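You operate a simulated robot arm through the tools that you are given. There is no shell and no other tool.

Carry out the task below with a simulated robot arm. There is one attempt and no reset: what you move stays moved.

## Task
Press the green seal plug into the bush on the seal press.
Fine: plug in its bore, yellow slide in, one push on the red ram, slide out; fingers clear of the die. Where these are worked on the way, their far stop is far enough and under half their travel is too little: yellow slide.
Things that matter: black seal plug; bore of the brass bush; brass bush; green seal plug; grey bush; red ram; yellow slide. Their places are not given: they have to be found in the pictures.

Only the result counts: the job must be done as asked and must still hold three seconds after the hand-in. Knocking over, shifting, dropping, spilling or breaking anything else fails it. Lids that push on must go on centred and level and be pressed home; caps that screw on are set level and turned clockwise until they are tight.

## Robot
A 6-joint arm with a two-finger parallel gripper, fixed in place. Base frame: the origin is on the floor under the middle of its stand, x ahead of it, y to its left, z up; the work surface is at about z = 860. Readings come in mm, rad, newtons and seconds.
With the tool pointing down near the work surface it reaches from about 240 to 640 mm from the base axis. Its first joint turns from -1.152 to 1.152 rad. Payload 2.7 kg.
The tool frame sits at the grasp point between the pads (the TCP): z along the fingers, y along the line on which they close. The tips reach 23 mm beyond it. The gripper opens to 94 mm. The fingers are 38 mm wide and 10 mm thick; the gripper's body (54 by 96 mm) begins 39 mm behind the TCP.
Orientation is that of the tool frame in the base frame, as [roll, pitch, yaw] about the fixed x, y, z axes, in that order (R = Rz(yaw) Ry(pitch) Rx(roll)). With the fingers straight down and closing along the base's y, the tool's x points along the base's -x, its y along +y and its z along -z.

## Interface
- The arm moves only by the tool servo_tool. Its arguments are lists of equal length, an entry for each row: "dp": the shift along the tool's x, y, z in units of 150 mm (1.0 is 150 mm), a list of three; "angular": the turn, a rotation vector about the tool's x, y, z in units of 60 degrees (1.0 is 60 degrees), a list of three; "claw": the closure, from 0 (fully open) to 1 (shut). In form: {"dp": [[tx, ty, tz], ...], "angular": [[ax, ay, az], ...], "claw": [claw, ...]}. A call has 1 to 20 rows; each row is the pose to reach, as a shift and turn from the pose commanded when the call began, along the tool's axes at that moment. A call with a number of a shift or a turn outside -1 to 1 is refused whole. A row lasts 0.2 s, in which the tool goes at most 50 mm and 0.15 rad; a call with a longer step from one row to the next is refused whole, and so is a gripper value outside its range. Where a pose cannot be reached the arm comes as near as it can. A force on the tool above 40 N (or 10 N above the force at the start of the call, whichever is more), or a blocked arm, ends the call early, and 0.2 s more pass. The fingers move at their own pace (about 45 mm/s each) and stop on an object; they squeeze with about 39 N. The grip force told is the motor's: it shows also when the fingers shut on nothing. Time passes only in rows, and 0.2 s behind the last, so rows that repeat a pose let the fingers close. The reply holds the time, the measured pose of the TCP, the force on the tool along the base axes, the opening and the grip force, in the units named above and with some noise, with the torque about the TCP (base axes, N m) and any sound that the robot's microphone picked up.
- Cameras (640 x 400 px; columns grow to the right, rows downward): "scene" is fixed at [75.1, -423.5, 1428.7]; the picture's right is [0.82, -0.57, 0.00], its down [-0.20, -0.29, -0.94] and it looks along [0.54, 0.77, -0.35] (base axes); focal length 267 px, centre (320, 200). "wrist" rides on the gripper at [86, 16, -74] in the tool frame; the picture's right is [-0.18, 0.98, 0.00], its down [-0.58, -0.11, -0.81] and it looks along [-0.79, -0.15, 0.59] (tool axes); focal length 243 px, centre (320, 200).
- grab_frame(camera): a new picture of that camera. It takes no simulated time.
- measure_at(camera, pixels): for up to 12 pixels [column, row] of the newest picture of that camera ("zoom" is the newest enlarged one), the place [x, y, z] in the base frame of the surface seen there, good to about 2 mm. It takes no simulated time.
- close_up(camera, box): a new picture of the part [left, top, right, bottom] of that camera's present view, enlarged. It takes no simulated time.
- finish_job(): hands the job in; it is judged then, once.

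Leave the gripper open and the arm clear of the work at the hand-in unless told otherwise.

The tools are called after "Request:" as a command line: name --argument value ..., lists and objects as JSON in quotes. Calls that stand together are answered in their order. servo_tool: Moves the arm, as the interface text tells. Its arguments: {"type":"object","properties":{"dp":{"type":"array","items":{"type":"array","items":{"type":"number"}}},"angular":{"type":"array","items":{"type":"array","items":{"type":"number"}}},"claw":{"type":"array","items":{"type":"number"}}},"required":["dp","angular","claw"]} The other tools are called the same way: grab_frame (camera) takes a picture; measure_at (camera, pixels) gives the place of the surface under pixels of a picture; close_up (camera, box) takes an enlarged picture of a part of a camera's view; finish_job () hands the job in.

At the start:

```text
time_s: 0.0
eef_pos: [293.2, -18.1, 1324.0]
tcp_rot: [3.141, -0.001, -3.141]
force: [0.8, 0.8, 0.8]
torque: [0.0, 0.02, -0.01]
finger_gap: 94.1
gripper_force: 0.1
```

scene: 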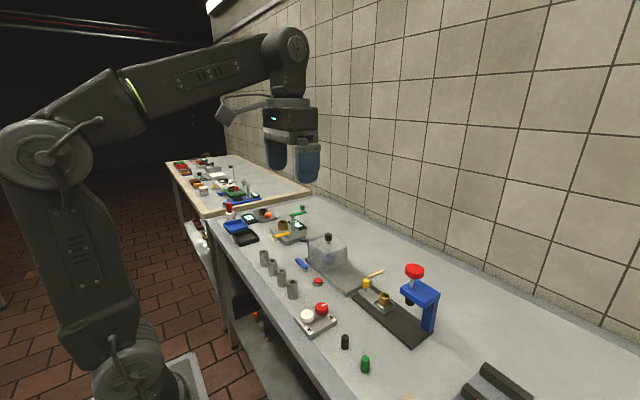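
wrist: 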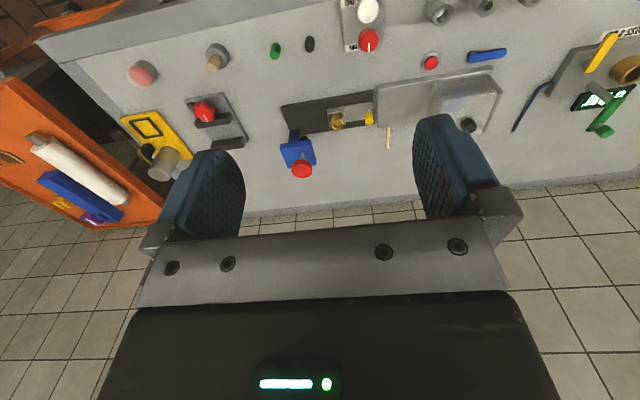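

I see the press (blue frame, red ram) at scene (420,290), and the green and black plugs at (365,364) and (345,341). I'll take enlarged pictures of the press area from both cameras.

Request:
close_up --camera "scene" --box '[300, 230, 500, 390]'

Request:
close_up --camera "wrist" --box '[240, 20, 420, 190]'

```text
2.50 times, centred on (400, 310) of scene
```

zoom: 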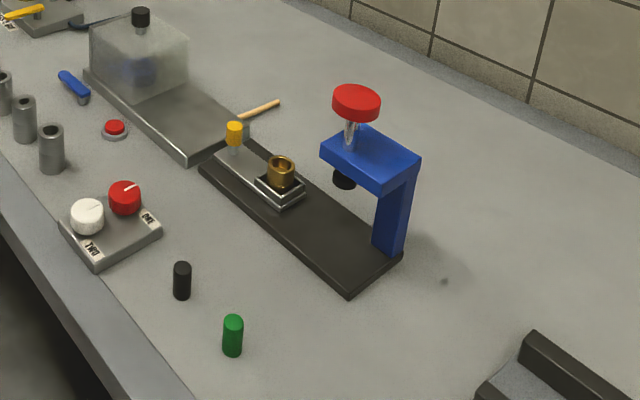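

```text
2.35 times, centred on (330, 105) of wrist
```

zoom: 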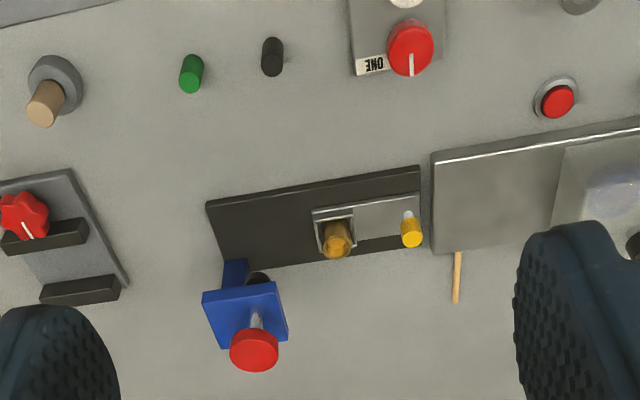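

I'll measure the places in the wrist close-up: green plug (191,75), black plug (272,57), brass bush (338,240), yellow knob (411,233), base corners, ram head (254,350), and blue frame.

Request:
measure_at --camera "zoom" --pixels '[[191, 62], [190, 86], [272, 45], [338, 230], [334, 250], [411, 232], [408, 212], [254, 350], [245, 300], [210, 205], [418, 168], [426, 245]]'

Request:
measure_at --camera "scene" --pixels '[[365, 358], [365, 369], [345, 337], [383, 296], [386, 309], [367, 281], [414, 269], [420, 290], [440, 333], [365, 290], [398, 320], [376, 298]]'

```text
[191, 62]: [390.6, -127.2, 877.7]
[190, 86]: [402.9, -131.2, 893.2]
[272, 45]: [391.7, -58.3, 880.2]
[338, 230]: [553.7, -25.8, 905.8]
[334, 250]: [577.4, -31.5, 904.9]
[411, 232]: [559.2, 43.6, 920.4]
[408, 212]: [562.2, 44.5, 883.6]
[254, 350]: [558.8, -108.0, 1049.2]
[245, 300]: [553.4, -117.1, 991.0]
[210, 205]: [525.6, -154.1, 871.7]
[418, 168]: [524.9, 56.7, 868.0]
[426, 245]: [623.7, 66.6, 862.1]
```

```text
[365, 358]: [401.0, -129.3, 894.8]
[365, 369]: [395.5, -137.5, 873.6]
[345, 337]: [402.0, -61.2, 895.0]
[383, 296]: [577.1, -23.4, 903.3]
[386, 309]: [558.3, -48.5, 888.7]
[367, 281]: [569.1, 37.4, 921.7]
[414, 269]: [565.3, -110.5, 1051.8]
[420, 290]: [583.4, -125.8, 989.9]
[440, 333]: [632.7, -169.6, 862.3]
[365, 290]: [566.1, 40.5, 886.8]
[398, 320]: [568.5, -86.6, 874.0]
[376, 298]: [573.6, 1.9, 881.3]
```

The press base runs along y from about -154 to 57; the bush is at about (565,-29), the ram at (562,-110) and the yellow knob at (563,42), so "in" is toward -y. I'll zoom further in on the bush, plugs and frame.

Request:
close_up --camera "scene" --box '[350, 260, 450, 350]'

Request:
close_up --camera "scene" --box '[320, 320, 400, 385]'

Request:
close_up --camera "wrist" --box '[270, 85, 390, 185]'

```text
4.44 times, centred on (400, 305) of scene
```

zoom: 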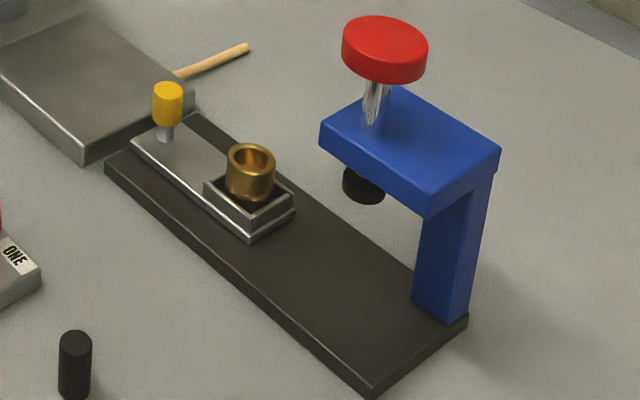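

```text
6.15 times, centred on (360, 352) of scene
```

zoom: 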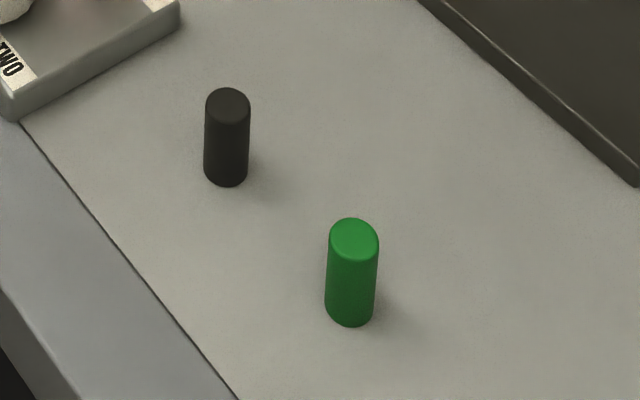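

```text
4.00 times, centred on (330, 135) of wrist
```

zoom: 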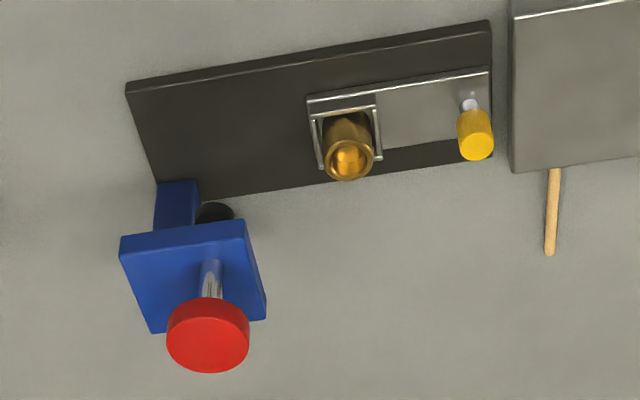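

The bush sits in a square nest on the silver slide, the green plug stands at about (401,-129.5) with its top at z≈895. I'll move down in stages to a vantage point behind the plugs to see them with the wrist camera, at half gripper opening.

Request:
servo_tool --dp '[[-0.05, -0.09, 0.26], [-0.1, -0.18, 0.52], [-0.14, -0.27, 0.78], [-0.17, -0.35, 1.0]]' --angular '[[0, 0, 0], [0, 0, 0], [0, 0, 0], [0, 0, 0]]' --claw '[0.2, 0.4, 0.5, 0.5]'

```text
time_s: 1.0
eef_pos: [318.1, -72.2, 1173.2]
tcp_rot: [-3.141, 0.001, -3.141]
force: [-0.1, -0.6, 0.4]
torque: [0.01, -0.02, 0.02]
finger_gap: 47.2
gripper_force: 0.0
```

The hand moved as planned (opening 47 mm). Next I go down another 150 mm and toward the plug, then look.

Request:
servo_tool --dp '[[-0.05, -0.09, 0.26], [-0.1, -0.18, 0.52], [-0.14, -0.27, 0.78], [-0.17, -0.36, 1.0]]' --angular '[[0, 0, 0], [0, 0, 0], [0, 0, 0], [0, 0, 0]]' --claw '[0.5, 0.5, 0.5, 0.5]'

Request:
grab_frame --camera "wrist"

Request:
grab_frame --camera "scene"

```text
time_s: 2.0
eef_pos: [343.3, -125.1, 1022.1]
tcp_rot: [3.141, 0.0, -3.141]
force: [1.0, 0.7, -0.5]
torque: [0.0, -0.01, -0.01]
finger_gap: 46.7
gripper_force: 0.0
```

```text
taken
```

wrist: 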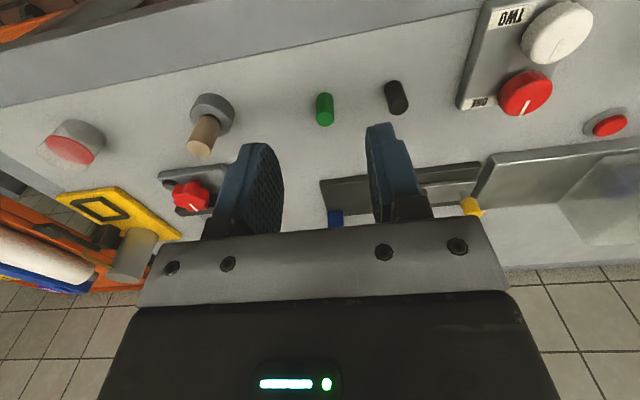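

```text
taken
```

scene: 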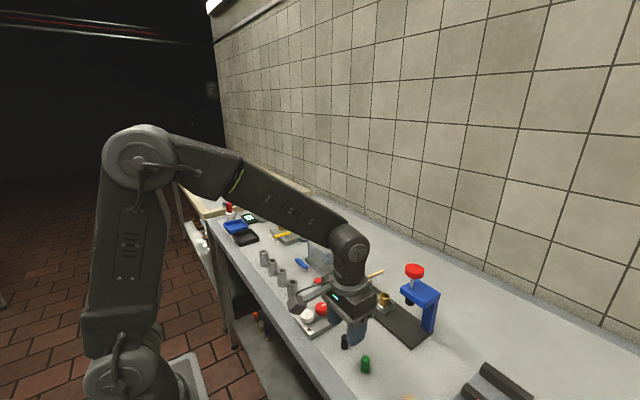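

The green plug shows at wrist (325,108). I'll zoom in on it and measure its top and sides.

Request:
close_up --camera "wrist" --box '[295, 80, 425, 140]'

```text
4.92 times, centred on (360, 110) of wrist
```

zoom: 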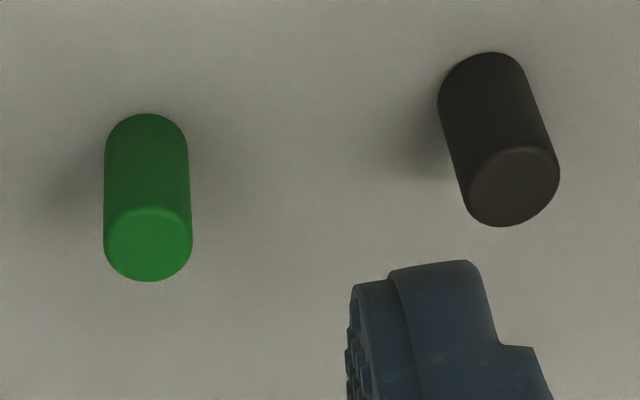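

I'll measure the green plug's top at its centre (148,245), near its edges, and the black plug's top.

Request:
measure_at --camera "zoom" --pixels '[[148, 245], [112, 245], [185, 245], [148, 215], [148, 275], [120, 225], [176, 225], [120, 266], [176, 266], [147, 118], [513, 187], [490, 55]]'

Request:
measure_at --camera "scene" --pixels '[[365, 358], [362, 358], [368, 358], [365, 356], [365, 360]]'

```text
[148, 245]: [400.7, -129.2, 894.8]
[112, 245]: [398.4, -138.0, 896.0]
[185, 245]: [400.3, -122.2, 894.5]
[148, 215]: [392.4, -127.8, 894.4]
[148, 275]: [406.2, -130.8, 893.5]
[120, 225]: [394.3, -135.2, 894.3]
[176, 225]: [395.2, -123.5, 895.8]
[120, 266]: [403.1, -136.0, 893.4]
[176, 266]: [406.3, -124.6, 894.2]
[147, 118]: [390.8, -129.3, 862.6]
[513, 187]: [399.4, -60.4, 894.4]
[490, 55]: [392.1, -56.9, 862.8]
```

```text
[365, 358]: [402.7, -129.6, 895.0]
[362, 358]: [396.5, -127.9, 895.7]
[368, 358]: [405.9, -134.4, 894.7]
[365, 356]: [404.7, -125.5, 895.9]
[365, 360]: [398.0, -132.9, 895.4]
```

Green plug: centre ≈ (400.3,-129.8), top z≈894.6, diameter ≈18–19 mm. I'll turn the hand +90° about the tool z so the fingers close along base x and the wrist camera rides on the +y side (clear of the press later).

Request:
servo_tool --dp '[[0, 0, 0], [0, 0, 0], [0, 0, 0], [0, 0, 0], [0, 0, 0], [0, 0, 0], [0, 0, 0], [0, 0, 0]]' --angular '[[0, 0, 0.125], [0, 0, 0.25], [0, 0, 0.375], [0, 0, 0.5], [0, 0, 0.625], [0, 0, 0.75], [0, 0, 0.875], [0, 0, 1.0]]' --claw '[0.5, 0.5, 0.5, 0.5, 0.5, 0.5, 0.5, 0.5]'

Request:
servo_tool --dp '[[0, 0, 0], [0, 0, 0], [0, 0, 0], [0, 0, 0], [0, 0, 0]]' --angular '[[0, 0, 0.125], [0, 0, 0.25], [0, 0, 0.375], [0, 0, 0.5], [0, 0, 0.5]]' --claw '[0.5, 0.5, 0.5, 0.5, 0.5]'

```text
time_s: 3.8
eef_pos: [344.4, -126.7, 1023.5]
tcp_rot: [-3.141, 0.0, 2.091]
force: [-0.7, 0.5, 0.0]
torque: [0.02, 0.0, 0.01]
finger_gap: 47.1
gripper_force: 0.0
```

```text
time_s: 5.0
eef_pos: [343.7, -126.1, 1025.2]
tcp_rot: [3.141, -0.001, 1.57]
force: [0.5, -0.1, 0.5]
torque: [0.04, 0.0, 0.0]
finger_gap: 47.0
gripper_force: 0.0
```

Now the tool's x points to base +y and its y to base +x. I'll go above the plug at about z=955 and check alignment with pictures.

Request:
servo_tool --dp '[[-0.012, 0.19, 0.2], [-0.025, 0.377, 0.45], [-0.025, 0.377, 0.45]]' --angular '[[0, 0, 0], [0, 0, 0], [0, 0, 0]]' --claw '[0.5, 0.5, 0.5]'

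Request:
grab_frame --camera "wrist"

Request:
close_up --camera "scene" --box '[300, 290, 440, 390]'

```text
time_s: 5.8
eef_pos: [399.9, -130.2, 955.3]
tcp_rot: [3.14, 0.001, 1.572]
force: [0.4, -0.7, 0.0]
torque: [0.02, 0.01, 0.0]
finger_gap: 47.1
gripper_force: 0.1
```

```text
taken
```

wrist: 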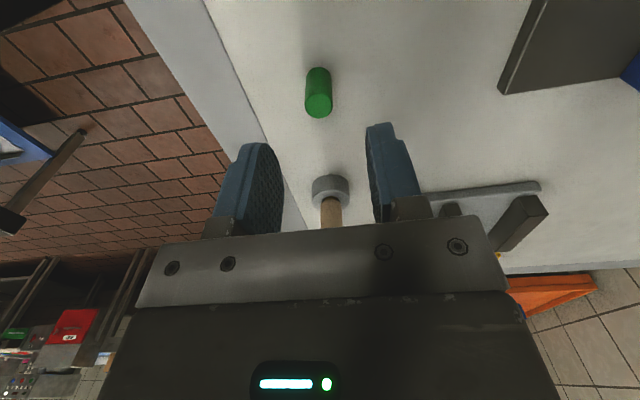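

```text
4.00 times, centred on (370, 340) of scene
```

zoom: 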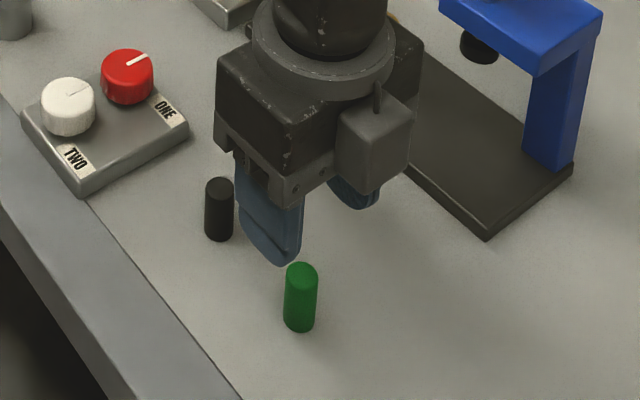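

The plug's top shows at wrist (318,106), just where it should be for a centred approach. Going straight down 54 mm so the tips overlap the top ~17 mm of the plug.

Request:
servo_tool --dp '[[0, 0, 0.15], [0, 0, 0.28], [0, 0, 0.36], [0, 0, 0.36]]' --angular '[[0, 0, 0], [0, 0, 0], [0, 0, 0], [0, 0, 0]]' --claw '[0.5, 0.5, 0.5, 0.5]'

Request:
grab_frame --camera "wrist"

Request:
close_up --camera "scene" --box '[320, 310, 420, 390]'

```text
time_s: 6.8
eef_pos: [400.3, -129.3, 901.4]
tcp_rot: [-3.14, 0.0, 1.571]
force: [0.7, -0.4, -0.3]
torque: [0.01, -0.01, 0.02]
finger_gap: 47.0
gripper_force: 0.0
```

```text
taken
```

wrist: 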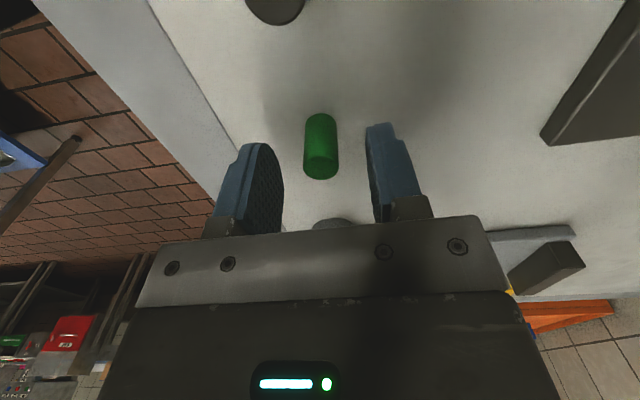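

```text
5.00 times, centred on (370, 350) of scene
```

zoom: 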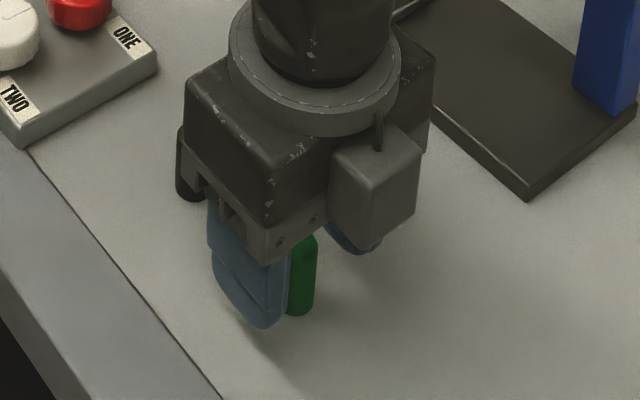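

The plug stands between the fingers. Closing the gripper on it.

Request:
servo_tool --dp '[[0, 0, 0], [0, 0, 0], [0, 0, 0], [0, 0, 0], [0, 0, 0]]' --angular '[[0, 0, 0], [0, 0, 0], [0, 0, 0], [0, 0, 0], [0, 0, 0]]' --claw '[0.7, 0.8, 0.9, 1.0, 1.0]'

Request:
grab_frame --camera "wrist"

```text
time_s: 8.0
eef_pos: [399.2, -130.4, 902.4]
tcp_rot: [-3.14, 0.0, 1.572]
force: [-0.1, 0.1, 0.2]
torque: [0.0, -0.04, 0.0]
finger_gap: 11.8
gripper_force: 38.8
```

```text
taken
```

wrist: 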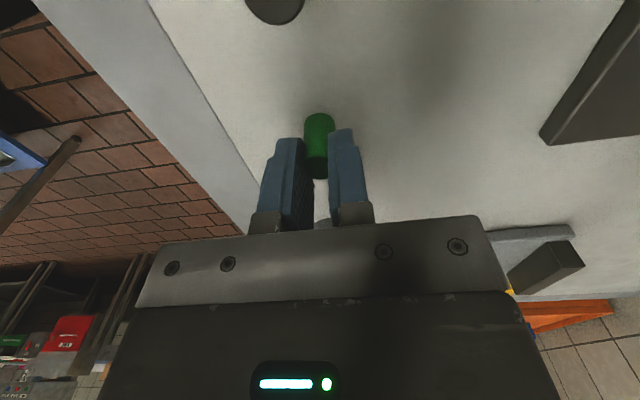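

The grip holds at 11.8 mm gap and 38.8 N. I'll zoom in to see how the plug sits between the pads.

Request:
close_up --camera "wrist" --box '[260, 90, 390, 215]'

Request:
close_up --camera "scene" --box '[340, 330, 400, 380]'

```text
3.20 times, centred on (325, 152) of wrist
```

zoom: 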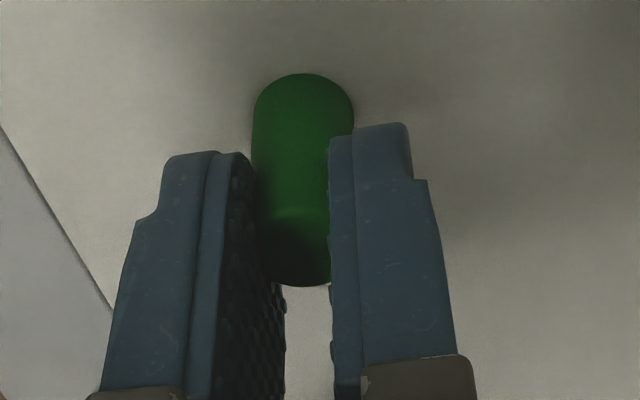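

```text
8.00 times, centred on (370, 355) of scene
```

zoom: 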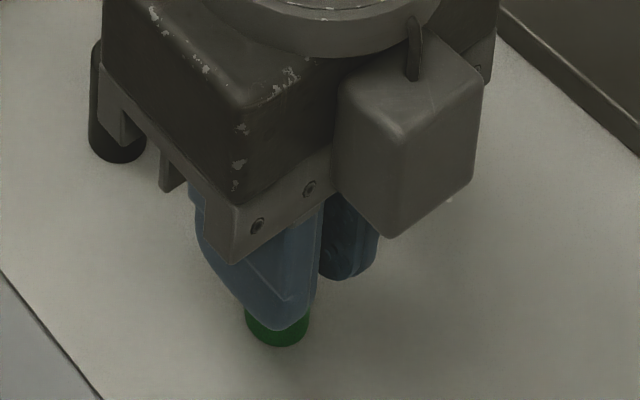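

The plug is pinched between the textured pads, roughly centred. Lifting 90 mm straight up and checking the hold.

Request:
servo_tool --dp '[[0, 0, -0.1], [0, 0, -0.3], [0, 0, -0.5], [0, 0, -0.6], [0, 0, -0.6]]' --angular '[[0, 0, 0], [0, 0, 0], [0, 0, 0], [0, 0, 0], [0, 0, 0]]' --claw '[1, 1, 1, 1, 1]'

Request:
close_up --camera "wrist" --box '[260, 90, 390, 215]'

Request:
close_up --camera "scene" --box '[320, 270, 420, 350]'

```text
time_s: 9.2
eef_pos: [400.1, -132.0, 992.0]
tcp_rot: [-3.14, 0.001, 1.572]
force: [-0.3, -0.1, -0.1]
torque: [0.0, 0.02, -0.02]
finger_gap: 12.1
gripper_force: 39.3
```

```text
3.20 times, centred on (325, 152) of wrist
```

zoom: 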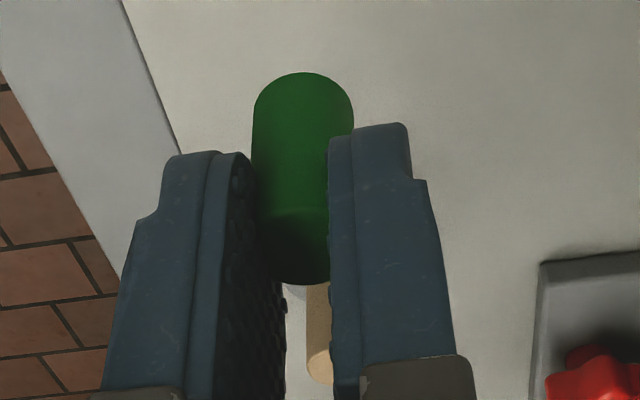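

```text
5.00 times, centred on (370, 310) of scene
```

zoom: 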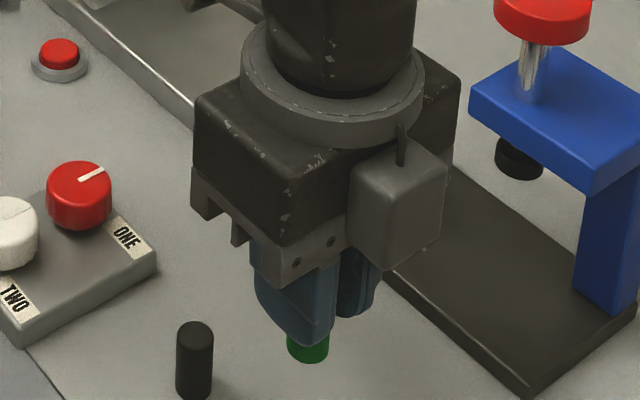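

The plug is held firmly (gap 12.1). I'll carry it clear of the press: first +y, then +x, to about (525,-10,1020), from where the wrist camera can see the bush.

Request:
servo_tool --dp '[[0.27, 0, -0.1], [0.54, 0, -0.2], [0.8, 0, -0.2], [0.8, 0.27, -0.2], [0.8, 0.55, -0.2], [0.8, 0.83, -0.2], [0.8, 0.83, -0.2]]' --angular '[[0, 0, 0], [0, 0, 0], [0, 0, 0], [0, 0, 0], [0, 0, 0], [0, 0, 0], [0, 0, 0]]' --claw '[1, 1, 1, 1, 1, 1, 1]'

Request:
grab_frame --camera "wrist"

Request:
grab_frame --camera "scene"

```text
time_s: 10.8
eef_pos: [526.6, -9.8, 1021.7]
tcp_rot: [-3.141, -0.001, 1.571]
force: [-0.5, -0.9, 0.8]
torque: [0.0, -0.03, 0.0]
finger_gap: 12.0
gripper_force: 39.1
```

```text
taken
```

wrist: 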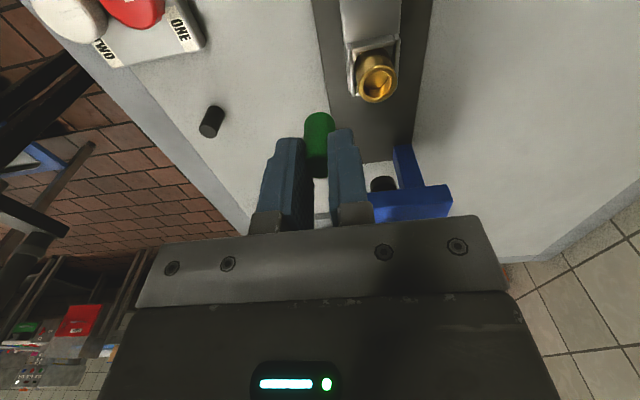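

```text
taken
```

scene: 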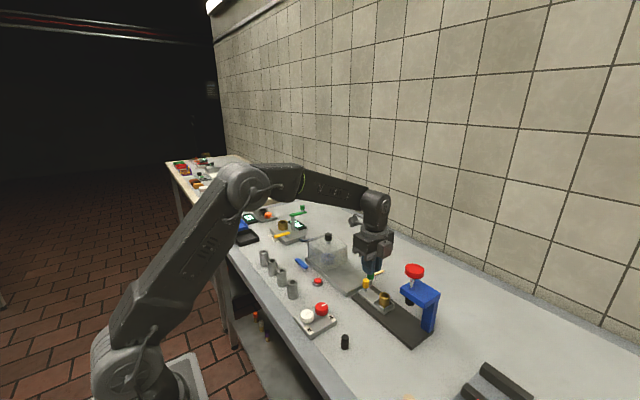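

The bush is well seen at wrist (376,78). I'll zoom on it in both views.

Request:
close_up --camera "scene" --box '[362, 280, 402, 316]'

Request:
close_up --camera "wrist" --box '[340, 40, 420, 110]'

```text
11.11 times, centred on (382, 298) of scene
```

zoom: 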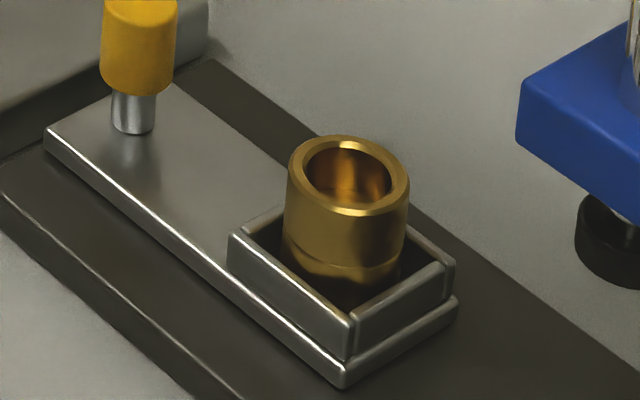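

```text
5.71 times, centred on (380, 75) of wrist
```

zoom: 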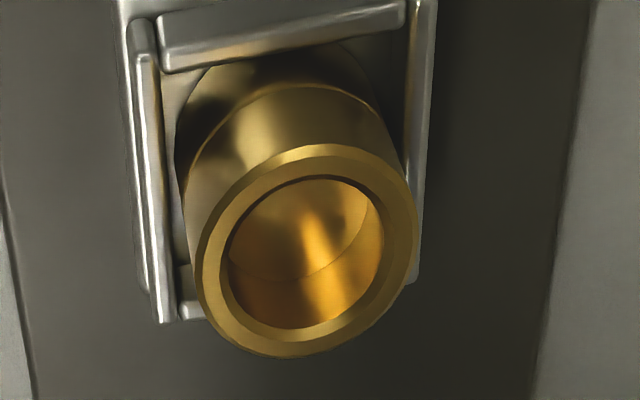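

I'll measure points around the rim (ring between inner and outer edges) and inside the bore.

Request:
measure_at --camera "zoom" --pixels '[[310, 160], [300, 342], [210, 262], [402, 238], [240, 190], [375, 185], [385, 300], [230, 325], [290, 235], [330, 220], [300, 300], [270, 260]]'

```text
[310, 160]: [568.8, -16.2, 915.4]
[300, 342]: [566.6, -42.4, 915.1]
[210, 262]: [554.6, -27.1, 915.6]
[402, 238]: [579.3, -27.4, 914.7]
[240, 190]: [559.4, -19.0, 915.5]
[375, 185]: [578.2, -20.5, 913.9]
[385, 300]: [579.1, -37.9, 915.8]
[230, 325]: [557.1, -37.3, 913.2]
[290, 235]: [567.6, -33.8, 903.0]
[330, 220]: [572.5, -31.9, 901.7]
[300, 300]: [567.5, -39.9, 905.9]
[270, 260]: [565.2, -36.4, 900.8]
```

The rim's top is at z≈915, its centre ≈ (567.8,-28.8); the bore floor appears at z≈901. Now I'll measure the held plug to learn its offset from the TCP.

Request:
close_up --camera "wrist" --box '[290, 100, 360, 190]'

```text
4.44 times, centred on (325, 145) of wrist
```

zoom: 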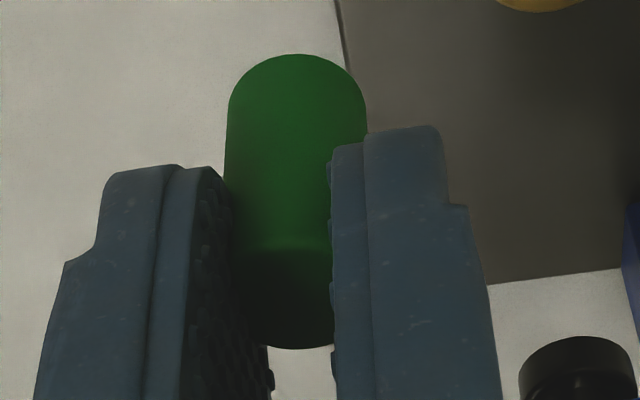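

Request:
measure_at --camera "zoom" --pixels '[[298, 62], [296, 100], [292, 150], [290, 200], [285, 235], [285, 270], [285, 300], [290, 335], [235, 110], [360, 110], [232, 150], [310, 300]]'

```text
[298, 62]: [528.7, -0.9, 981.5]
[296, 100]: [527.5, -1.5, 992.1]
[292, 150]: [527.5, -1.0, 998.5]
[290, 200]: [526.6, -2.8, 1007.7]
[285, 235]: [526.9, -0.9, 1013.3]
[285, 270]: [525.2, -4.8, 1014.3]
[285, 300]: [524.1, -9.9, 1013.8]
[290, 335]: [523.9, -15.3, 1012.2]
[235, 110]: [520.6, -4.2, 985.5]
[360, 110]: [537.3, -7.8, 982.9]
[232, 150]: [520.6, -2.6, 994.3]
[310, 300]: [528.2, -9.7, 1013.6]
```

The held plug is centred on the TCP (centre ≈ (527,-10)), its bottom about 41.5 mm below the TCP. Moving above the bush: TCP to about (567.5,-28.8,975), then read and look again.

Request:
servo_tool --dp '[[-0.06, 0.14, 0.0], [-0.12, 0.277, 0.0], [-0.12, 0.277, 0.15], [-0.12, 0.277, 0.31], [-0.12, 0.277, 0.31], [-0.12, 0.277, 0.31]]' --angular '[[0, 0, 0], [0, 0, 0], [0, 0, 0], [0, 0, 0], [0, 0, 0], [0, 0, 0]]' --claw '[1, 1, 1, 1, 1, 1]'

Request:
grab_frame --camera "wrist"

Request:
close_up --camera "scene" --box '[340, 250, 440, 330]'

```text
time_s: 12.2
eef_pos: [565.7, -29.7, 975.4]
tcp_rot: [-3.141, 0.001, 1.571]
force: [0.9, 0.0, -0.6]
torque: [0.01, 0.04, 0.02]
finger_gap: 12.0
gripper_force: 38.7
```

```text
taken
```

wrist: 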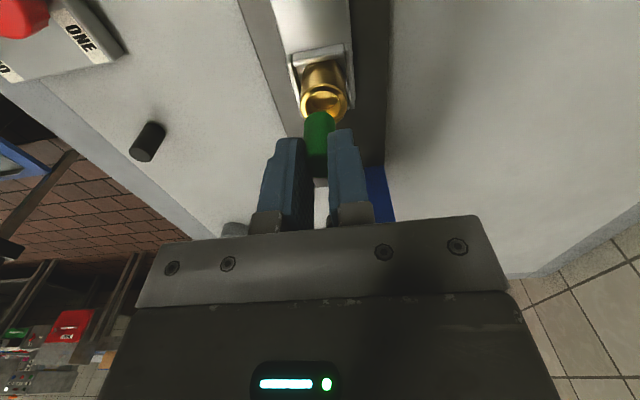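

```text
5.00 times, centred on (390, 290) of scene
```

zoom: 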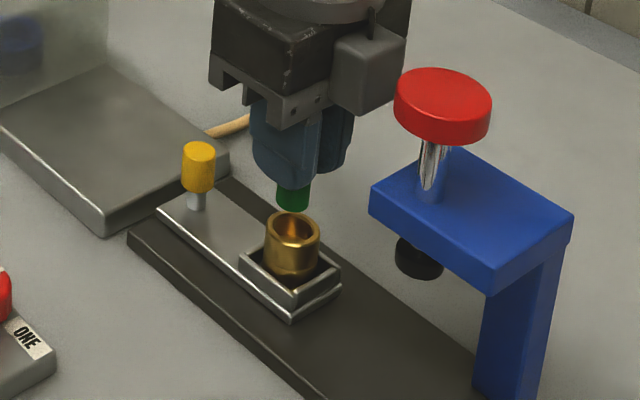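

The plug hangs just above the bush. I'll zoom in both views to check the alignment finely.

Request:
close_up --camera "wrist" --box '[280, 70, 370, 130]'

Request:
close_up --camera "scene" --box '[365, 278, 405, 310]'

```text
6.67 times, centred on (325, 100) of wrist
```

zoom: 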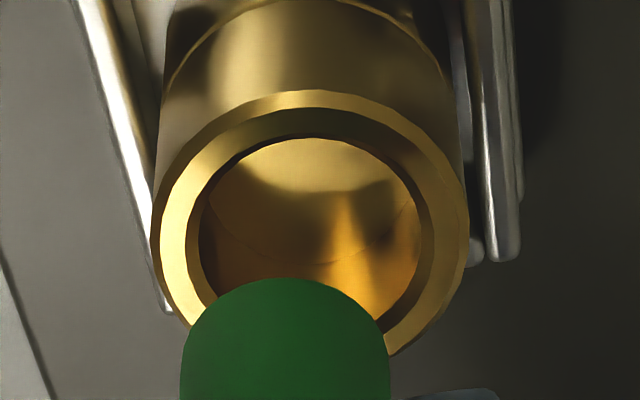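

```text
12.50 times, centred on (385, 294) of scene
```

zoom: 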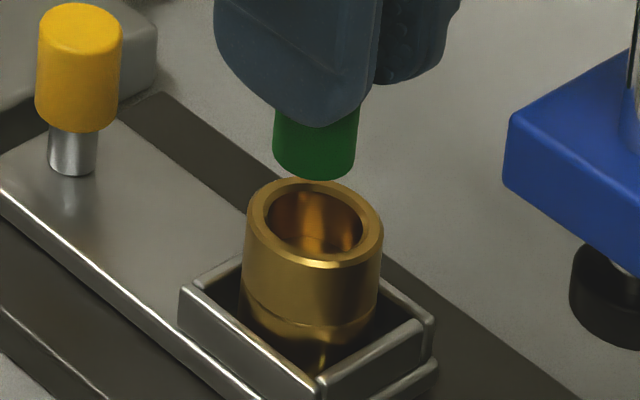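

Both views agree that the plug must shift by about +2.2 mm in x and +0.9 mm in y to be over the bore centre. Applying this and rechecking.

Request:
servo_tool --dp '[[0.006, 0.0147, 0.0], [0.006, 0.0147, 0.05], [0.006, 0.0147, 0.05]]' --angular '[[0, 0, 0], [0, 0, 0], [0, 0, 0]]' --claw '[1, 1, 1]'

Request:
close_up --camera "wrist" --box '[280, 70, 370, 130]'

Request:
close_up --camera "scene" --box '[365, 278, 405, 310]'

```text
time_s: 13.0
eef_pos: [568.8, -28.0, 968.9]
tcp_rot: [-3.141, -0.002, 1.569]
force: [0.2, 0.0, 0.3]
torque: [0.04, -0.01, 0.02]
finger_gap: 12.0
gripper_force: 38.6
```

```text
6.67 times, centred on (325, 100) of wrist
```

zoom: 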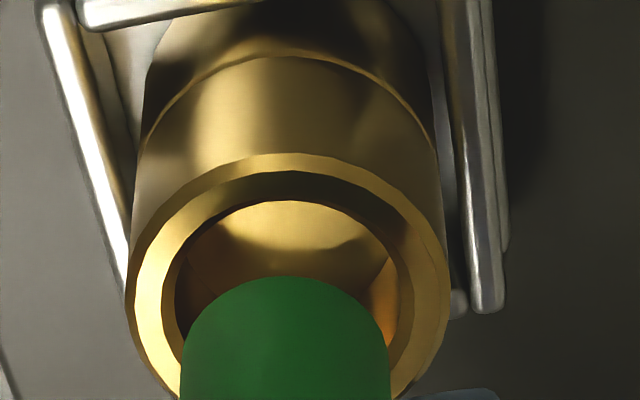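

```text
12.50 times, centred on (385, 294) of scene
```

zoom: 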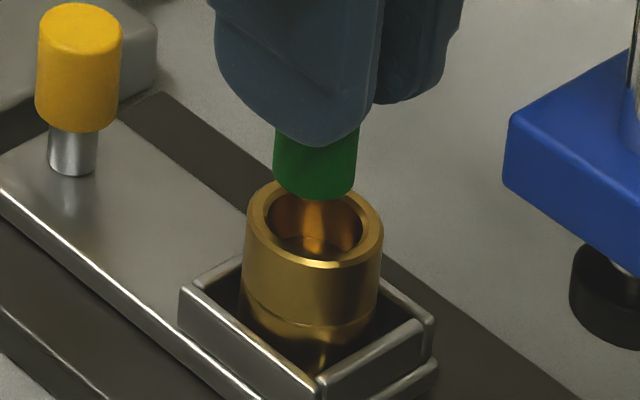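

In x it is aligned (rim centre 286, plug centre 285 in the wrist zoom). Rows and the scene view suggest about -1.4 mm in y. Applying that and lowering to just above the rim, then looking again.

Request:
servo_tool --dp '[[-0.0095, 0.0, 0.0], [-0.0095, 0.0, 0.05], [-0.0095, 0.0, 0.05]]' --angular '[[0, 0, 0], [0, 0, 0], [0, 0, 0]]' --claw '[1, 1, 1]'

Request:
close_up --camera "wrist" --box '[280, 70, 370, 130]'

Request:
close_up --camera "scene" --box '[365, 278, 405, 310]'

```text
time_s: 13.8
eef_pos: [568.5, -30.0, 961.2]
tcp_rot: [-3.141, -0.001, 1.571]
force: [0.7, 0.0, 0.4]
torque: [-0.01, -0.01, -0.01]
finger_gap: 11.8
gripper_force: 39.0
```

```text
6.67 times, centred on (325, 100) of wrist
```

zoom: 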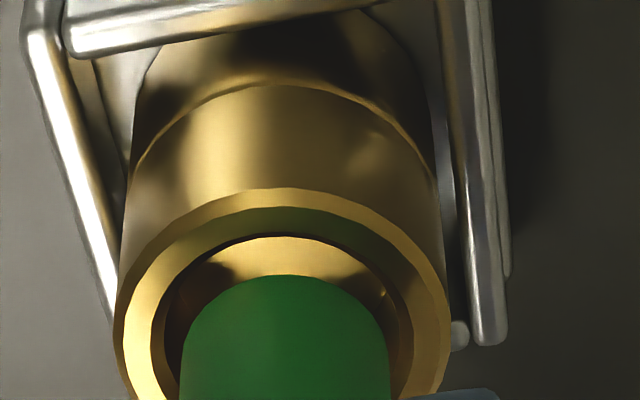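

```text
12.50 times, centred on (385, 294) of scene
```

zoom: 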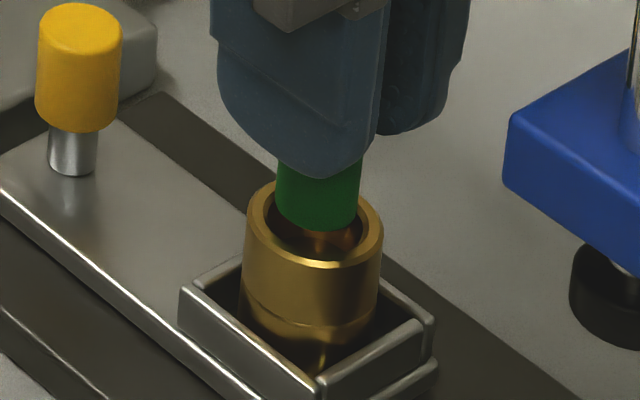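

Plug and bore are now within about half a millimetre in all views. A final nudge (+0.4 y, -0.2 x) and a slow 10 mm descent to enter the bore.

Request:
servo_tool --dp '[[0.0027, -0.0013, 0.0], [0.0027, -0.0013, 0.02], [0.0027, -0.0013, 0.04], [0.0027, -0.0013, 0.0667], [0.0027, -0.0013, 0.0667]]' --angular '[[0, 0, 0], [0, 0, 0], [0, 0, 0], [0, 0, 0], [0, 0, 0]]' --claw '[1, 1, 1, 1, 1]'

Request:
close_up --camera "wrist" --box '[280, 70, 370, 160]'

Request:
close_up --camera "scene" --box '[365, 278, 405, 310]'

```text
time_s: 15.0
eef_pos: [568.6, -28.2, 950.6]
tcp_rot: [3.141, -0.001, 1.571]
force: [0.3, 0.0, 0.0]
torque: [-0.02, 0.0, -0.01]
finger_gap: 11.9
gripper_force: 39.2
```

```text
4.44 times, centred on (325, 115) of wrist
```

zoom: 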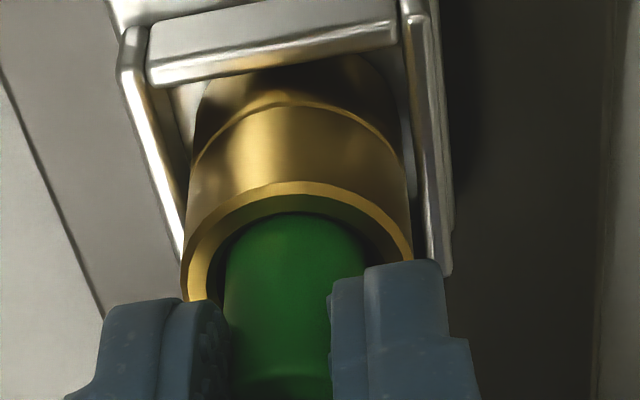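

```text
12.50 times, centred on (385, 294) of scene
```

zoom: 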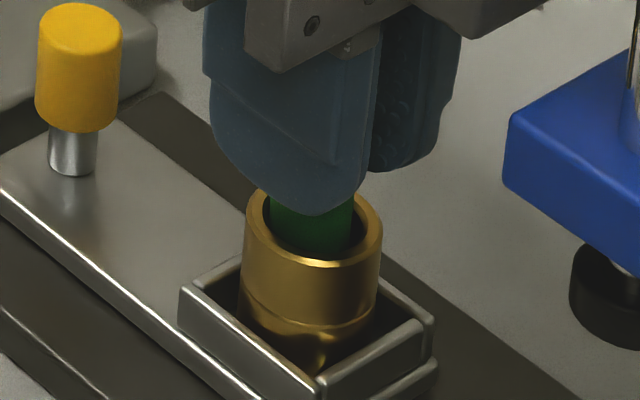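

The plug has entered the bore without force. Lowering another 6 mm slowly.

Request:
servo_tool --dp '[[0, 0, 0.013], [0, 0, 0.027], [0, 0, 0.04], [0, 0, 0.04]]' --angular '[[0, 0, 0], [0, 0, 0], [0, 0, 0], [0, 0, 0]]' --claw '[1, 1, 1, 1]'

Request:
close_up --camera "scene" --box '[365, 278, 405, 310]'

```text
time_s: 16.0
eef_pos: [569.3, -29.5, 946.5]
tcp_rot: [3.14, -0.001, 1.57]
force: [-2.4, 0.1, 2.9]
torque: [-0.03, 0.13, 0.0]
finger_gap: 12.2
gripper_force: 39.1
```

```text
12.50 times, centred on (385, 294) of scene
```

zoom: 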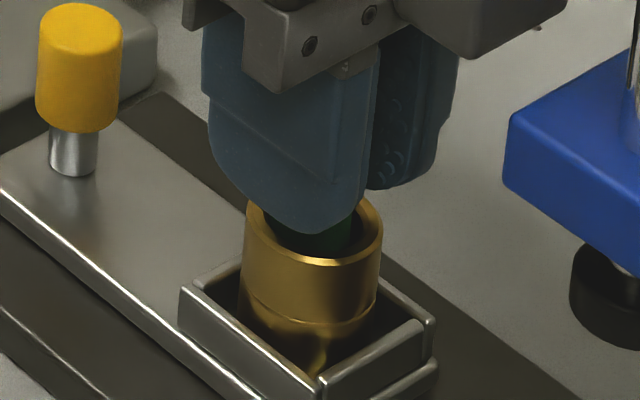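

A light contact: 2.9 N up and -2.4 N in x, so the plug leans on the +x side. I'll shift -0.8 mm in x and see whether the contact fades.

Request:
servo_tool --dp '[[0, -0.0053, 0], [0, -0.0053, 0], [0, -0.0053, 0]]' --angular '[[0, 0, 0], [0, 0, 0], [0, 0, 0]]' --claw '[1, 1, 1]'

Request:
close_up --camera "wrist" --box '[280, 70, 370, 160]'

```text
time_s: 16.8
eef_pos: [566.6, -28.9, 944.8]
tcp_rot: [3.139, 0.0, 1.571]
force: [0.3, -0.3, 4.2]
torque: [0.03, 0.03, 0.0]
finger_gap: 12.1
gripper_force: 39.0
```

```text
4.44 times, centred on (325, 115) of wrist
```

zoom: 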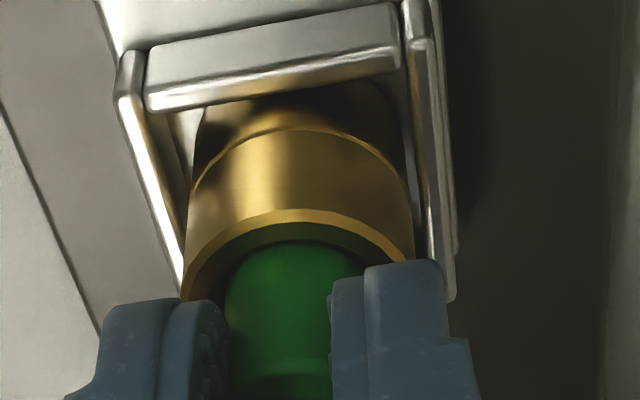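

The sideways force is gone; only 4.2 N upward remains. I'll push down 1.5 mm more to see whether the plug is seated.

Request:
servo_tool --dp '[[0, 0, 0.005], [0, 0, 0.01], [0, 0, 0.01]]' --angular '[[0, 0, 0], [0, 0, 0], [0, 0, 0]]' --claw '[1, 1, 1]'

Request:
close_up --camera "scene" --box '[365, 278, 405, 310]'

```text
time_s: 17.6
eef_pos: [568.0, -27.8, 946.0]
tcp_rot: [3.138, 0.0, 1.571]
force: [0.6, -0.3, 16.6]
torque: [0.05, -0.03, 0.0]
finger_gap: 11.9
gripper_force: 39.2
```

```text
12.50 times, centred on (385, 294) of scene
```

zoom: 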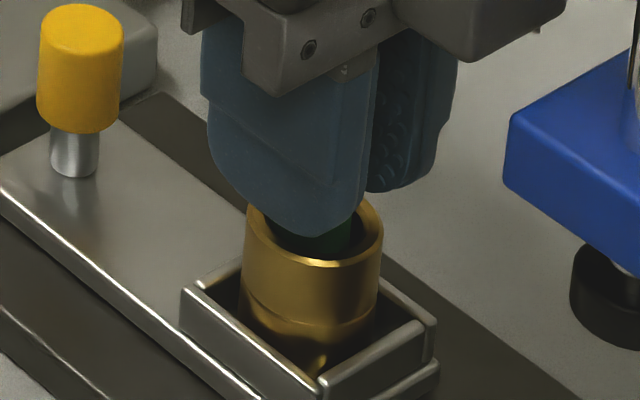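

Force rose to 16.6 N: the plug is on the bore's seat. Backing off 1.5 mm to relax, then opening the fingers gently.

Request:
servo_tool --dp '[[0, 0, -0.011], [0, 0, -0.011], [0, 0, -0.011], [0, 0, -0.011], [0, 0, -0.011]]' --angular '[[0, 0, 0], [0, 0, 0], [0, 0, 0], [0, 0, 0], [0, 0, 0]]' --claw '[1, 1, 0.8, 0.65, 0.6]'

Request:
close_up --camera "wrist" --box '[260, 70, 390, 190]'

Request:
close_up --camera "scene" --box '[365, 278, 405, 310]'

```text
time_s: 18.8
eef_pos: [567.2, -28.6, 944.2]
tcp_rot: [-3.14, -0.001, 1.571]
force: [-0.3, -0.5, -0.5]
torque: [0.0, -0.01, 0.0]
finger_gap: 37.5
gripper_force: 0.0
```

```text
3.33 times, centred on (325, 130) of wrist
```

zoom: 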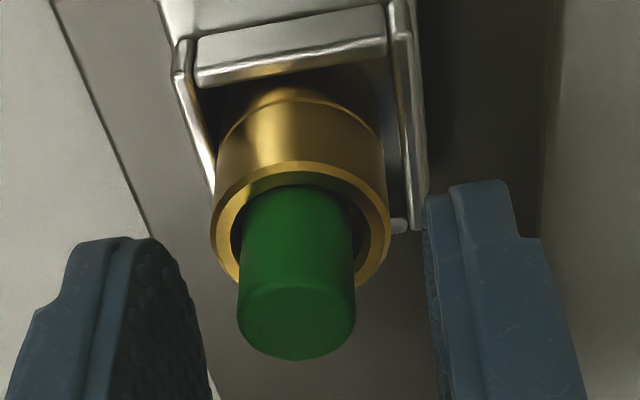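

```text
12.50 times, centred on (385, 294) of scene
```

zoom: 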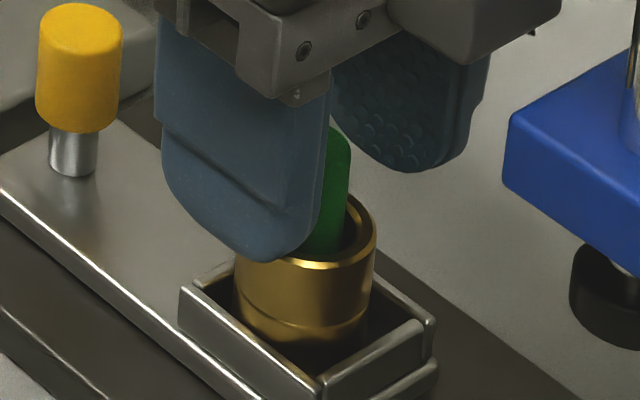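

The plug stands in the bore and the fingers are free. Raising the hand 75 mm straight up and looking again.

Request:
servo_tool --dp '[[0, 0, -0.1], [0, 0, -0.3], [0, 0, -0.5], [0, 0, -0.5]]' --angular '[[0, 0, 0], [0, 0, 0], [0, 0, 0], [0, 0, 0]]' --claw '[0.6, 0.6, 0.6, 0.6]'

Request:
close_up --camera "wrist" --box '[260, 20, 390, 120]'

Request:
close_up --camera "scene" --box '[360, 260, 450, 340]'

Request:
close_up --camera "scene" --box '[365, 278, 405, 310]'

```text
time_s: 19.8
eef_pos: [570.2, -28.2, 1020.7]
tcp_rot: [-3.14, 0.002, 1.571]
force: [1.2, 0.2, 0.5]
torque: [-0.01, -0.01, -0.01]
finger_gap: 37.5
gripper_force: 0.0
```

```text
4.00 times, centred on (325, 70) of wrist
```

zoom: 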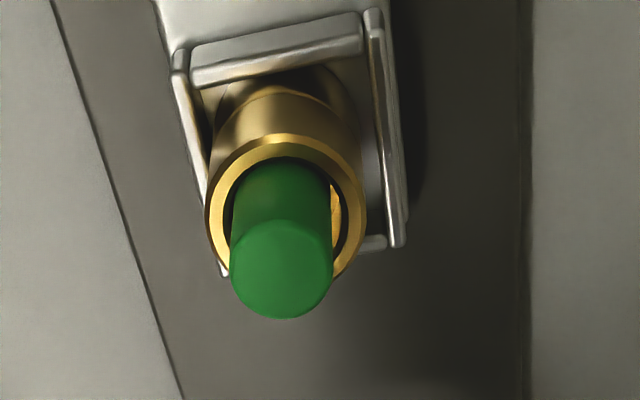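

```text
5.00 times, centred on (405, 300) of scene
```

zoom: 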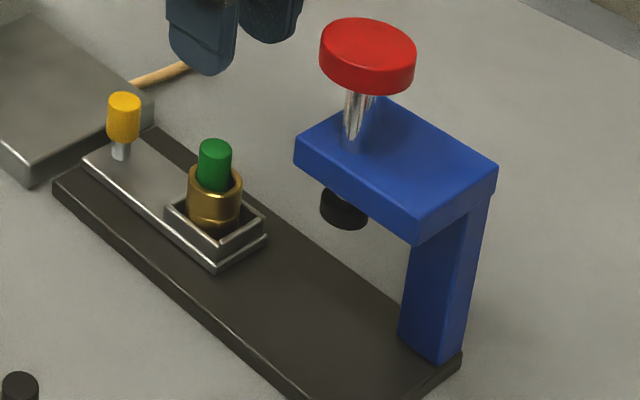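

```text
12.50 times, centred on (385, 294) of scene
```

zoom: 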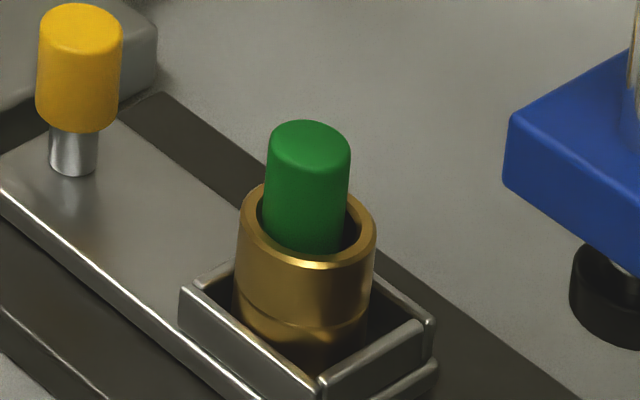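

The plug sits upright in the bush. Now the yellow slide: measuring the knob (zoom top (80,20), sides, stem (73,150)), the plug top, and the bush rim.

Request:
measure_at --camera "zoom" --pixels '[[80, 18], [80, 70], [42, 70], [118, 70], [80, 120], [73, 150], [310, 145], [280, 150], [340, 150], [307, 262], [245, 220], [370, 225]]'

Request:
grab_frame --camera "scene"

```text
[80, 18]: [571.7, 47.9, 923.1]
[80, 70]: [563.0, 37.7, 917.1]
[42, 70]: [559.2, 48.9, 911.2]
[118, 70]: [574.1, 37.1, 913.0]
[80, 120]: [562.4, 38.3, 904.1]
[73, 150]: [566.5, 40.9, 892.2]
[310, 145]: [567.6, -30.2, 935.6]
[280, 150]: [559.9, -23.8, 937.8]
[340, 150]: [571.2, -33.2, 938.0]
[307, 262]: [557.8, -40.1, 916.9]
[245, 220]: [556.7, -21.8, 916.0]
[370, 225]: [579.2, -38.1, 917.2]
```

```text
taken
```

scene: 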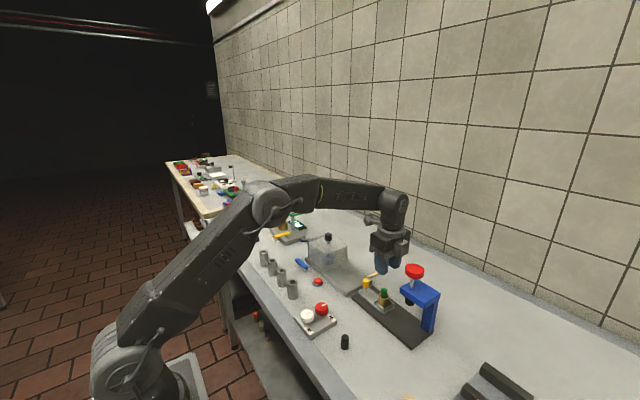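

The knob is centred at ≈(567,44), top z≈924; the plug's top is at z≈937. I'll measure the ram's black pusher and frame to confirm the plug clears under it, and the ram head's centre.

Request:
close_up --camera "scene" --box '[390, 255, 450, 315]'

```text
6.67 times, centred on (420, 285) of scene
```

zoom: 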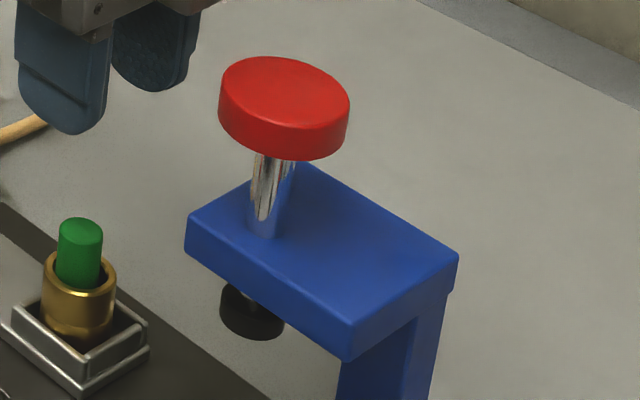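

Request:
measure_at --camera "zoom" --pixels '[[285, 90], [225, 90], [345, 105], [270, 60], [300, 125], [250, 322], [235, 300], [275, 325], [190, 215], [345, 325], [455, 255], [305, 165]]'

```text
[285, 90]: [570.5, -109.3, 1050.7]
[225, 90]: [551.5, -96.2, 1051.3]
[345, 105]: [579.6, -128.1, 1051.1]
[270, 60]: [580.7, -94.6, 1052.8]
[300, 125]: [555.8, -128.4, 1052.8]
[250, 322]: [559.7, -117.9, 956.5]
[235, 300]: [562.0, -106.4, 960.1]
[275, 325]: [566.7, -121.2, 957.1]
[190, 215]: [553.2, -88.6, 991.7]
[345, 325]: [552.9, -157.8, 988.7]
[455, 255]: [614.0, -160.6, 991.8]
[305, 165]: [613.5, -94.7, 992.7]
```

The pusher's bottom is at z≈955 (plug top 937, so it clears), and the ram head centre is ≈(567,-111.5,1052). Before working the knob I need the place of the clear guard box on the +y side, since the wrist camera rides on that side.

Request:
close_up --camera "scene" --box '[295, 220, 395, 300]'

Request:
measure_at --camera "scene" --pixels '[[328, 236], [328, 242], [345, 250], [345, 270], [310, 250], [320, 268], [349, 293], [375, 276], [366, 272], [382, 272], [345, 280]]'

```text
5.00 times, centred on (345, 260) of scene
```

zoom: 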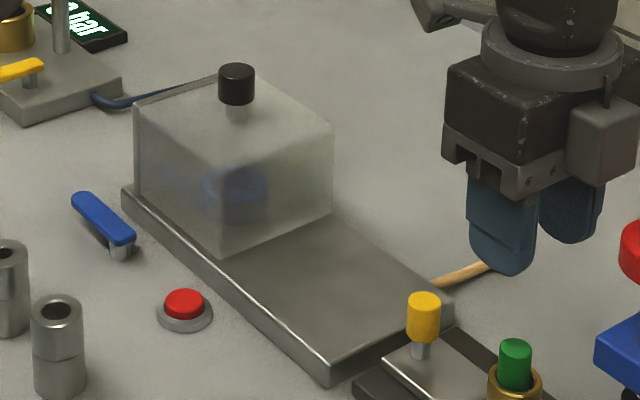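

```text
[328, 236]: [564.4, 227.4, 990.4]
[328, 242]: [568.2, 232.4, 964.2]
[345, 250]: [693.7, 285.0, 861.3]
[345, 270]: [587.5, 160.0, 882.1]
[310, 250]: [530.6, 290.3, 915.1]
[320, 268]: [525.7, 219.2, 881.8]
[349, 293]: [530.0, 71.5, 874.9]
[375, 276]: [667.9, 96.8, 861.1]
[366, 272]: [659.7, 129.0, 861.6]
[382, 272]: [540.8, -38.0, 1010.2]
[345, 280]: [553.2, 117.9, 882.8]
```

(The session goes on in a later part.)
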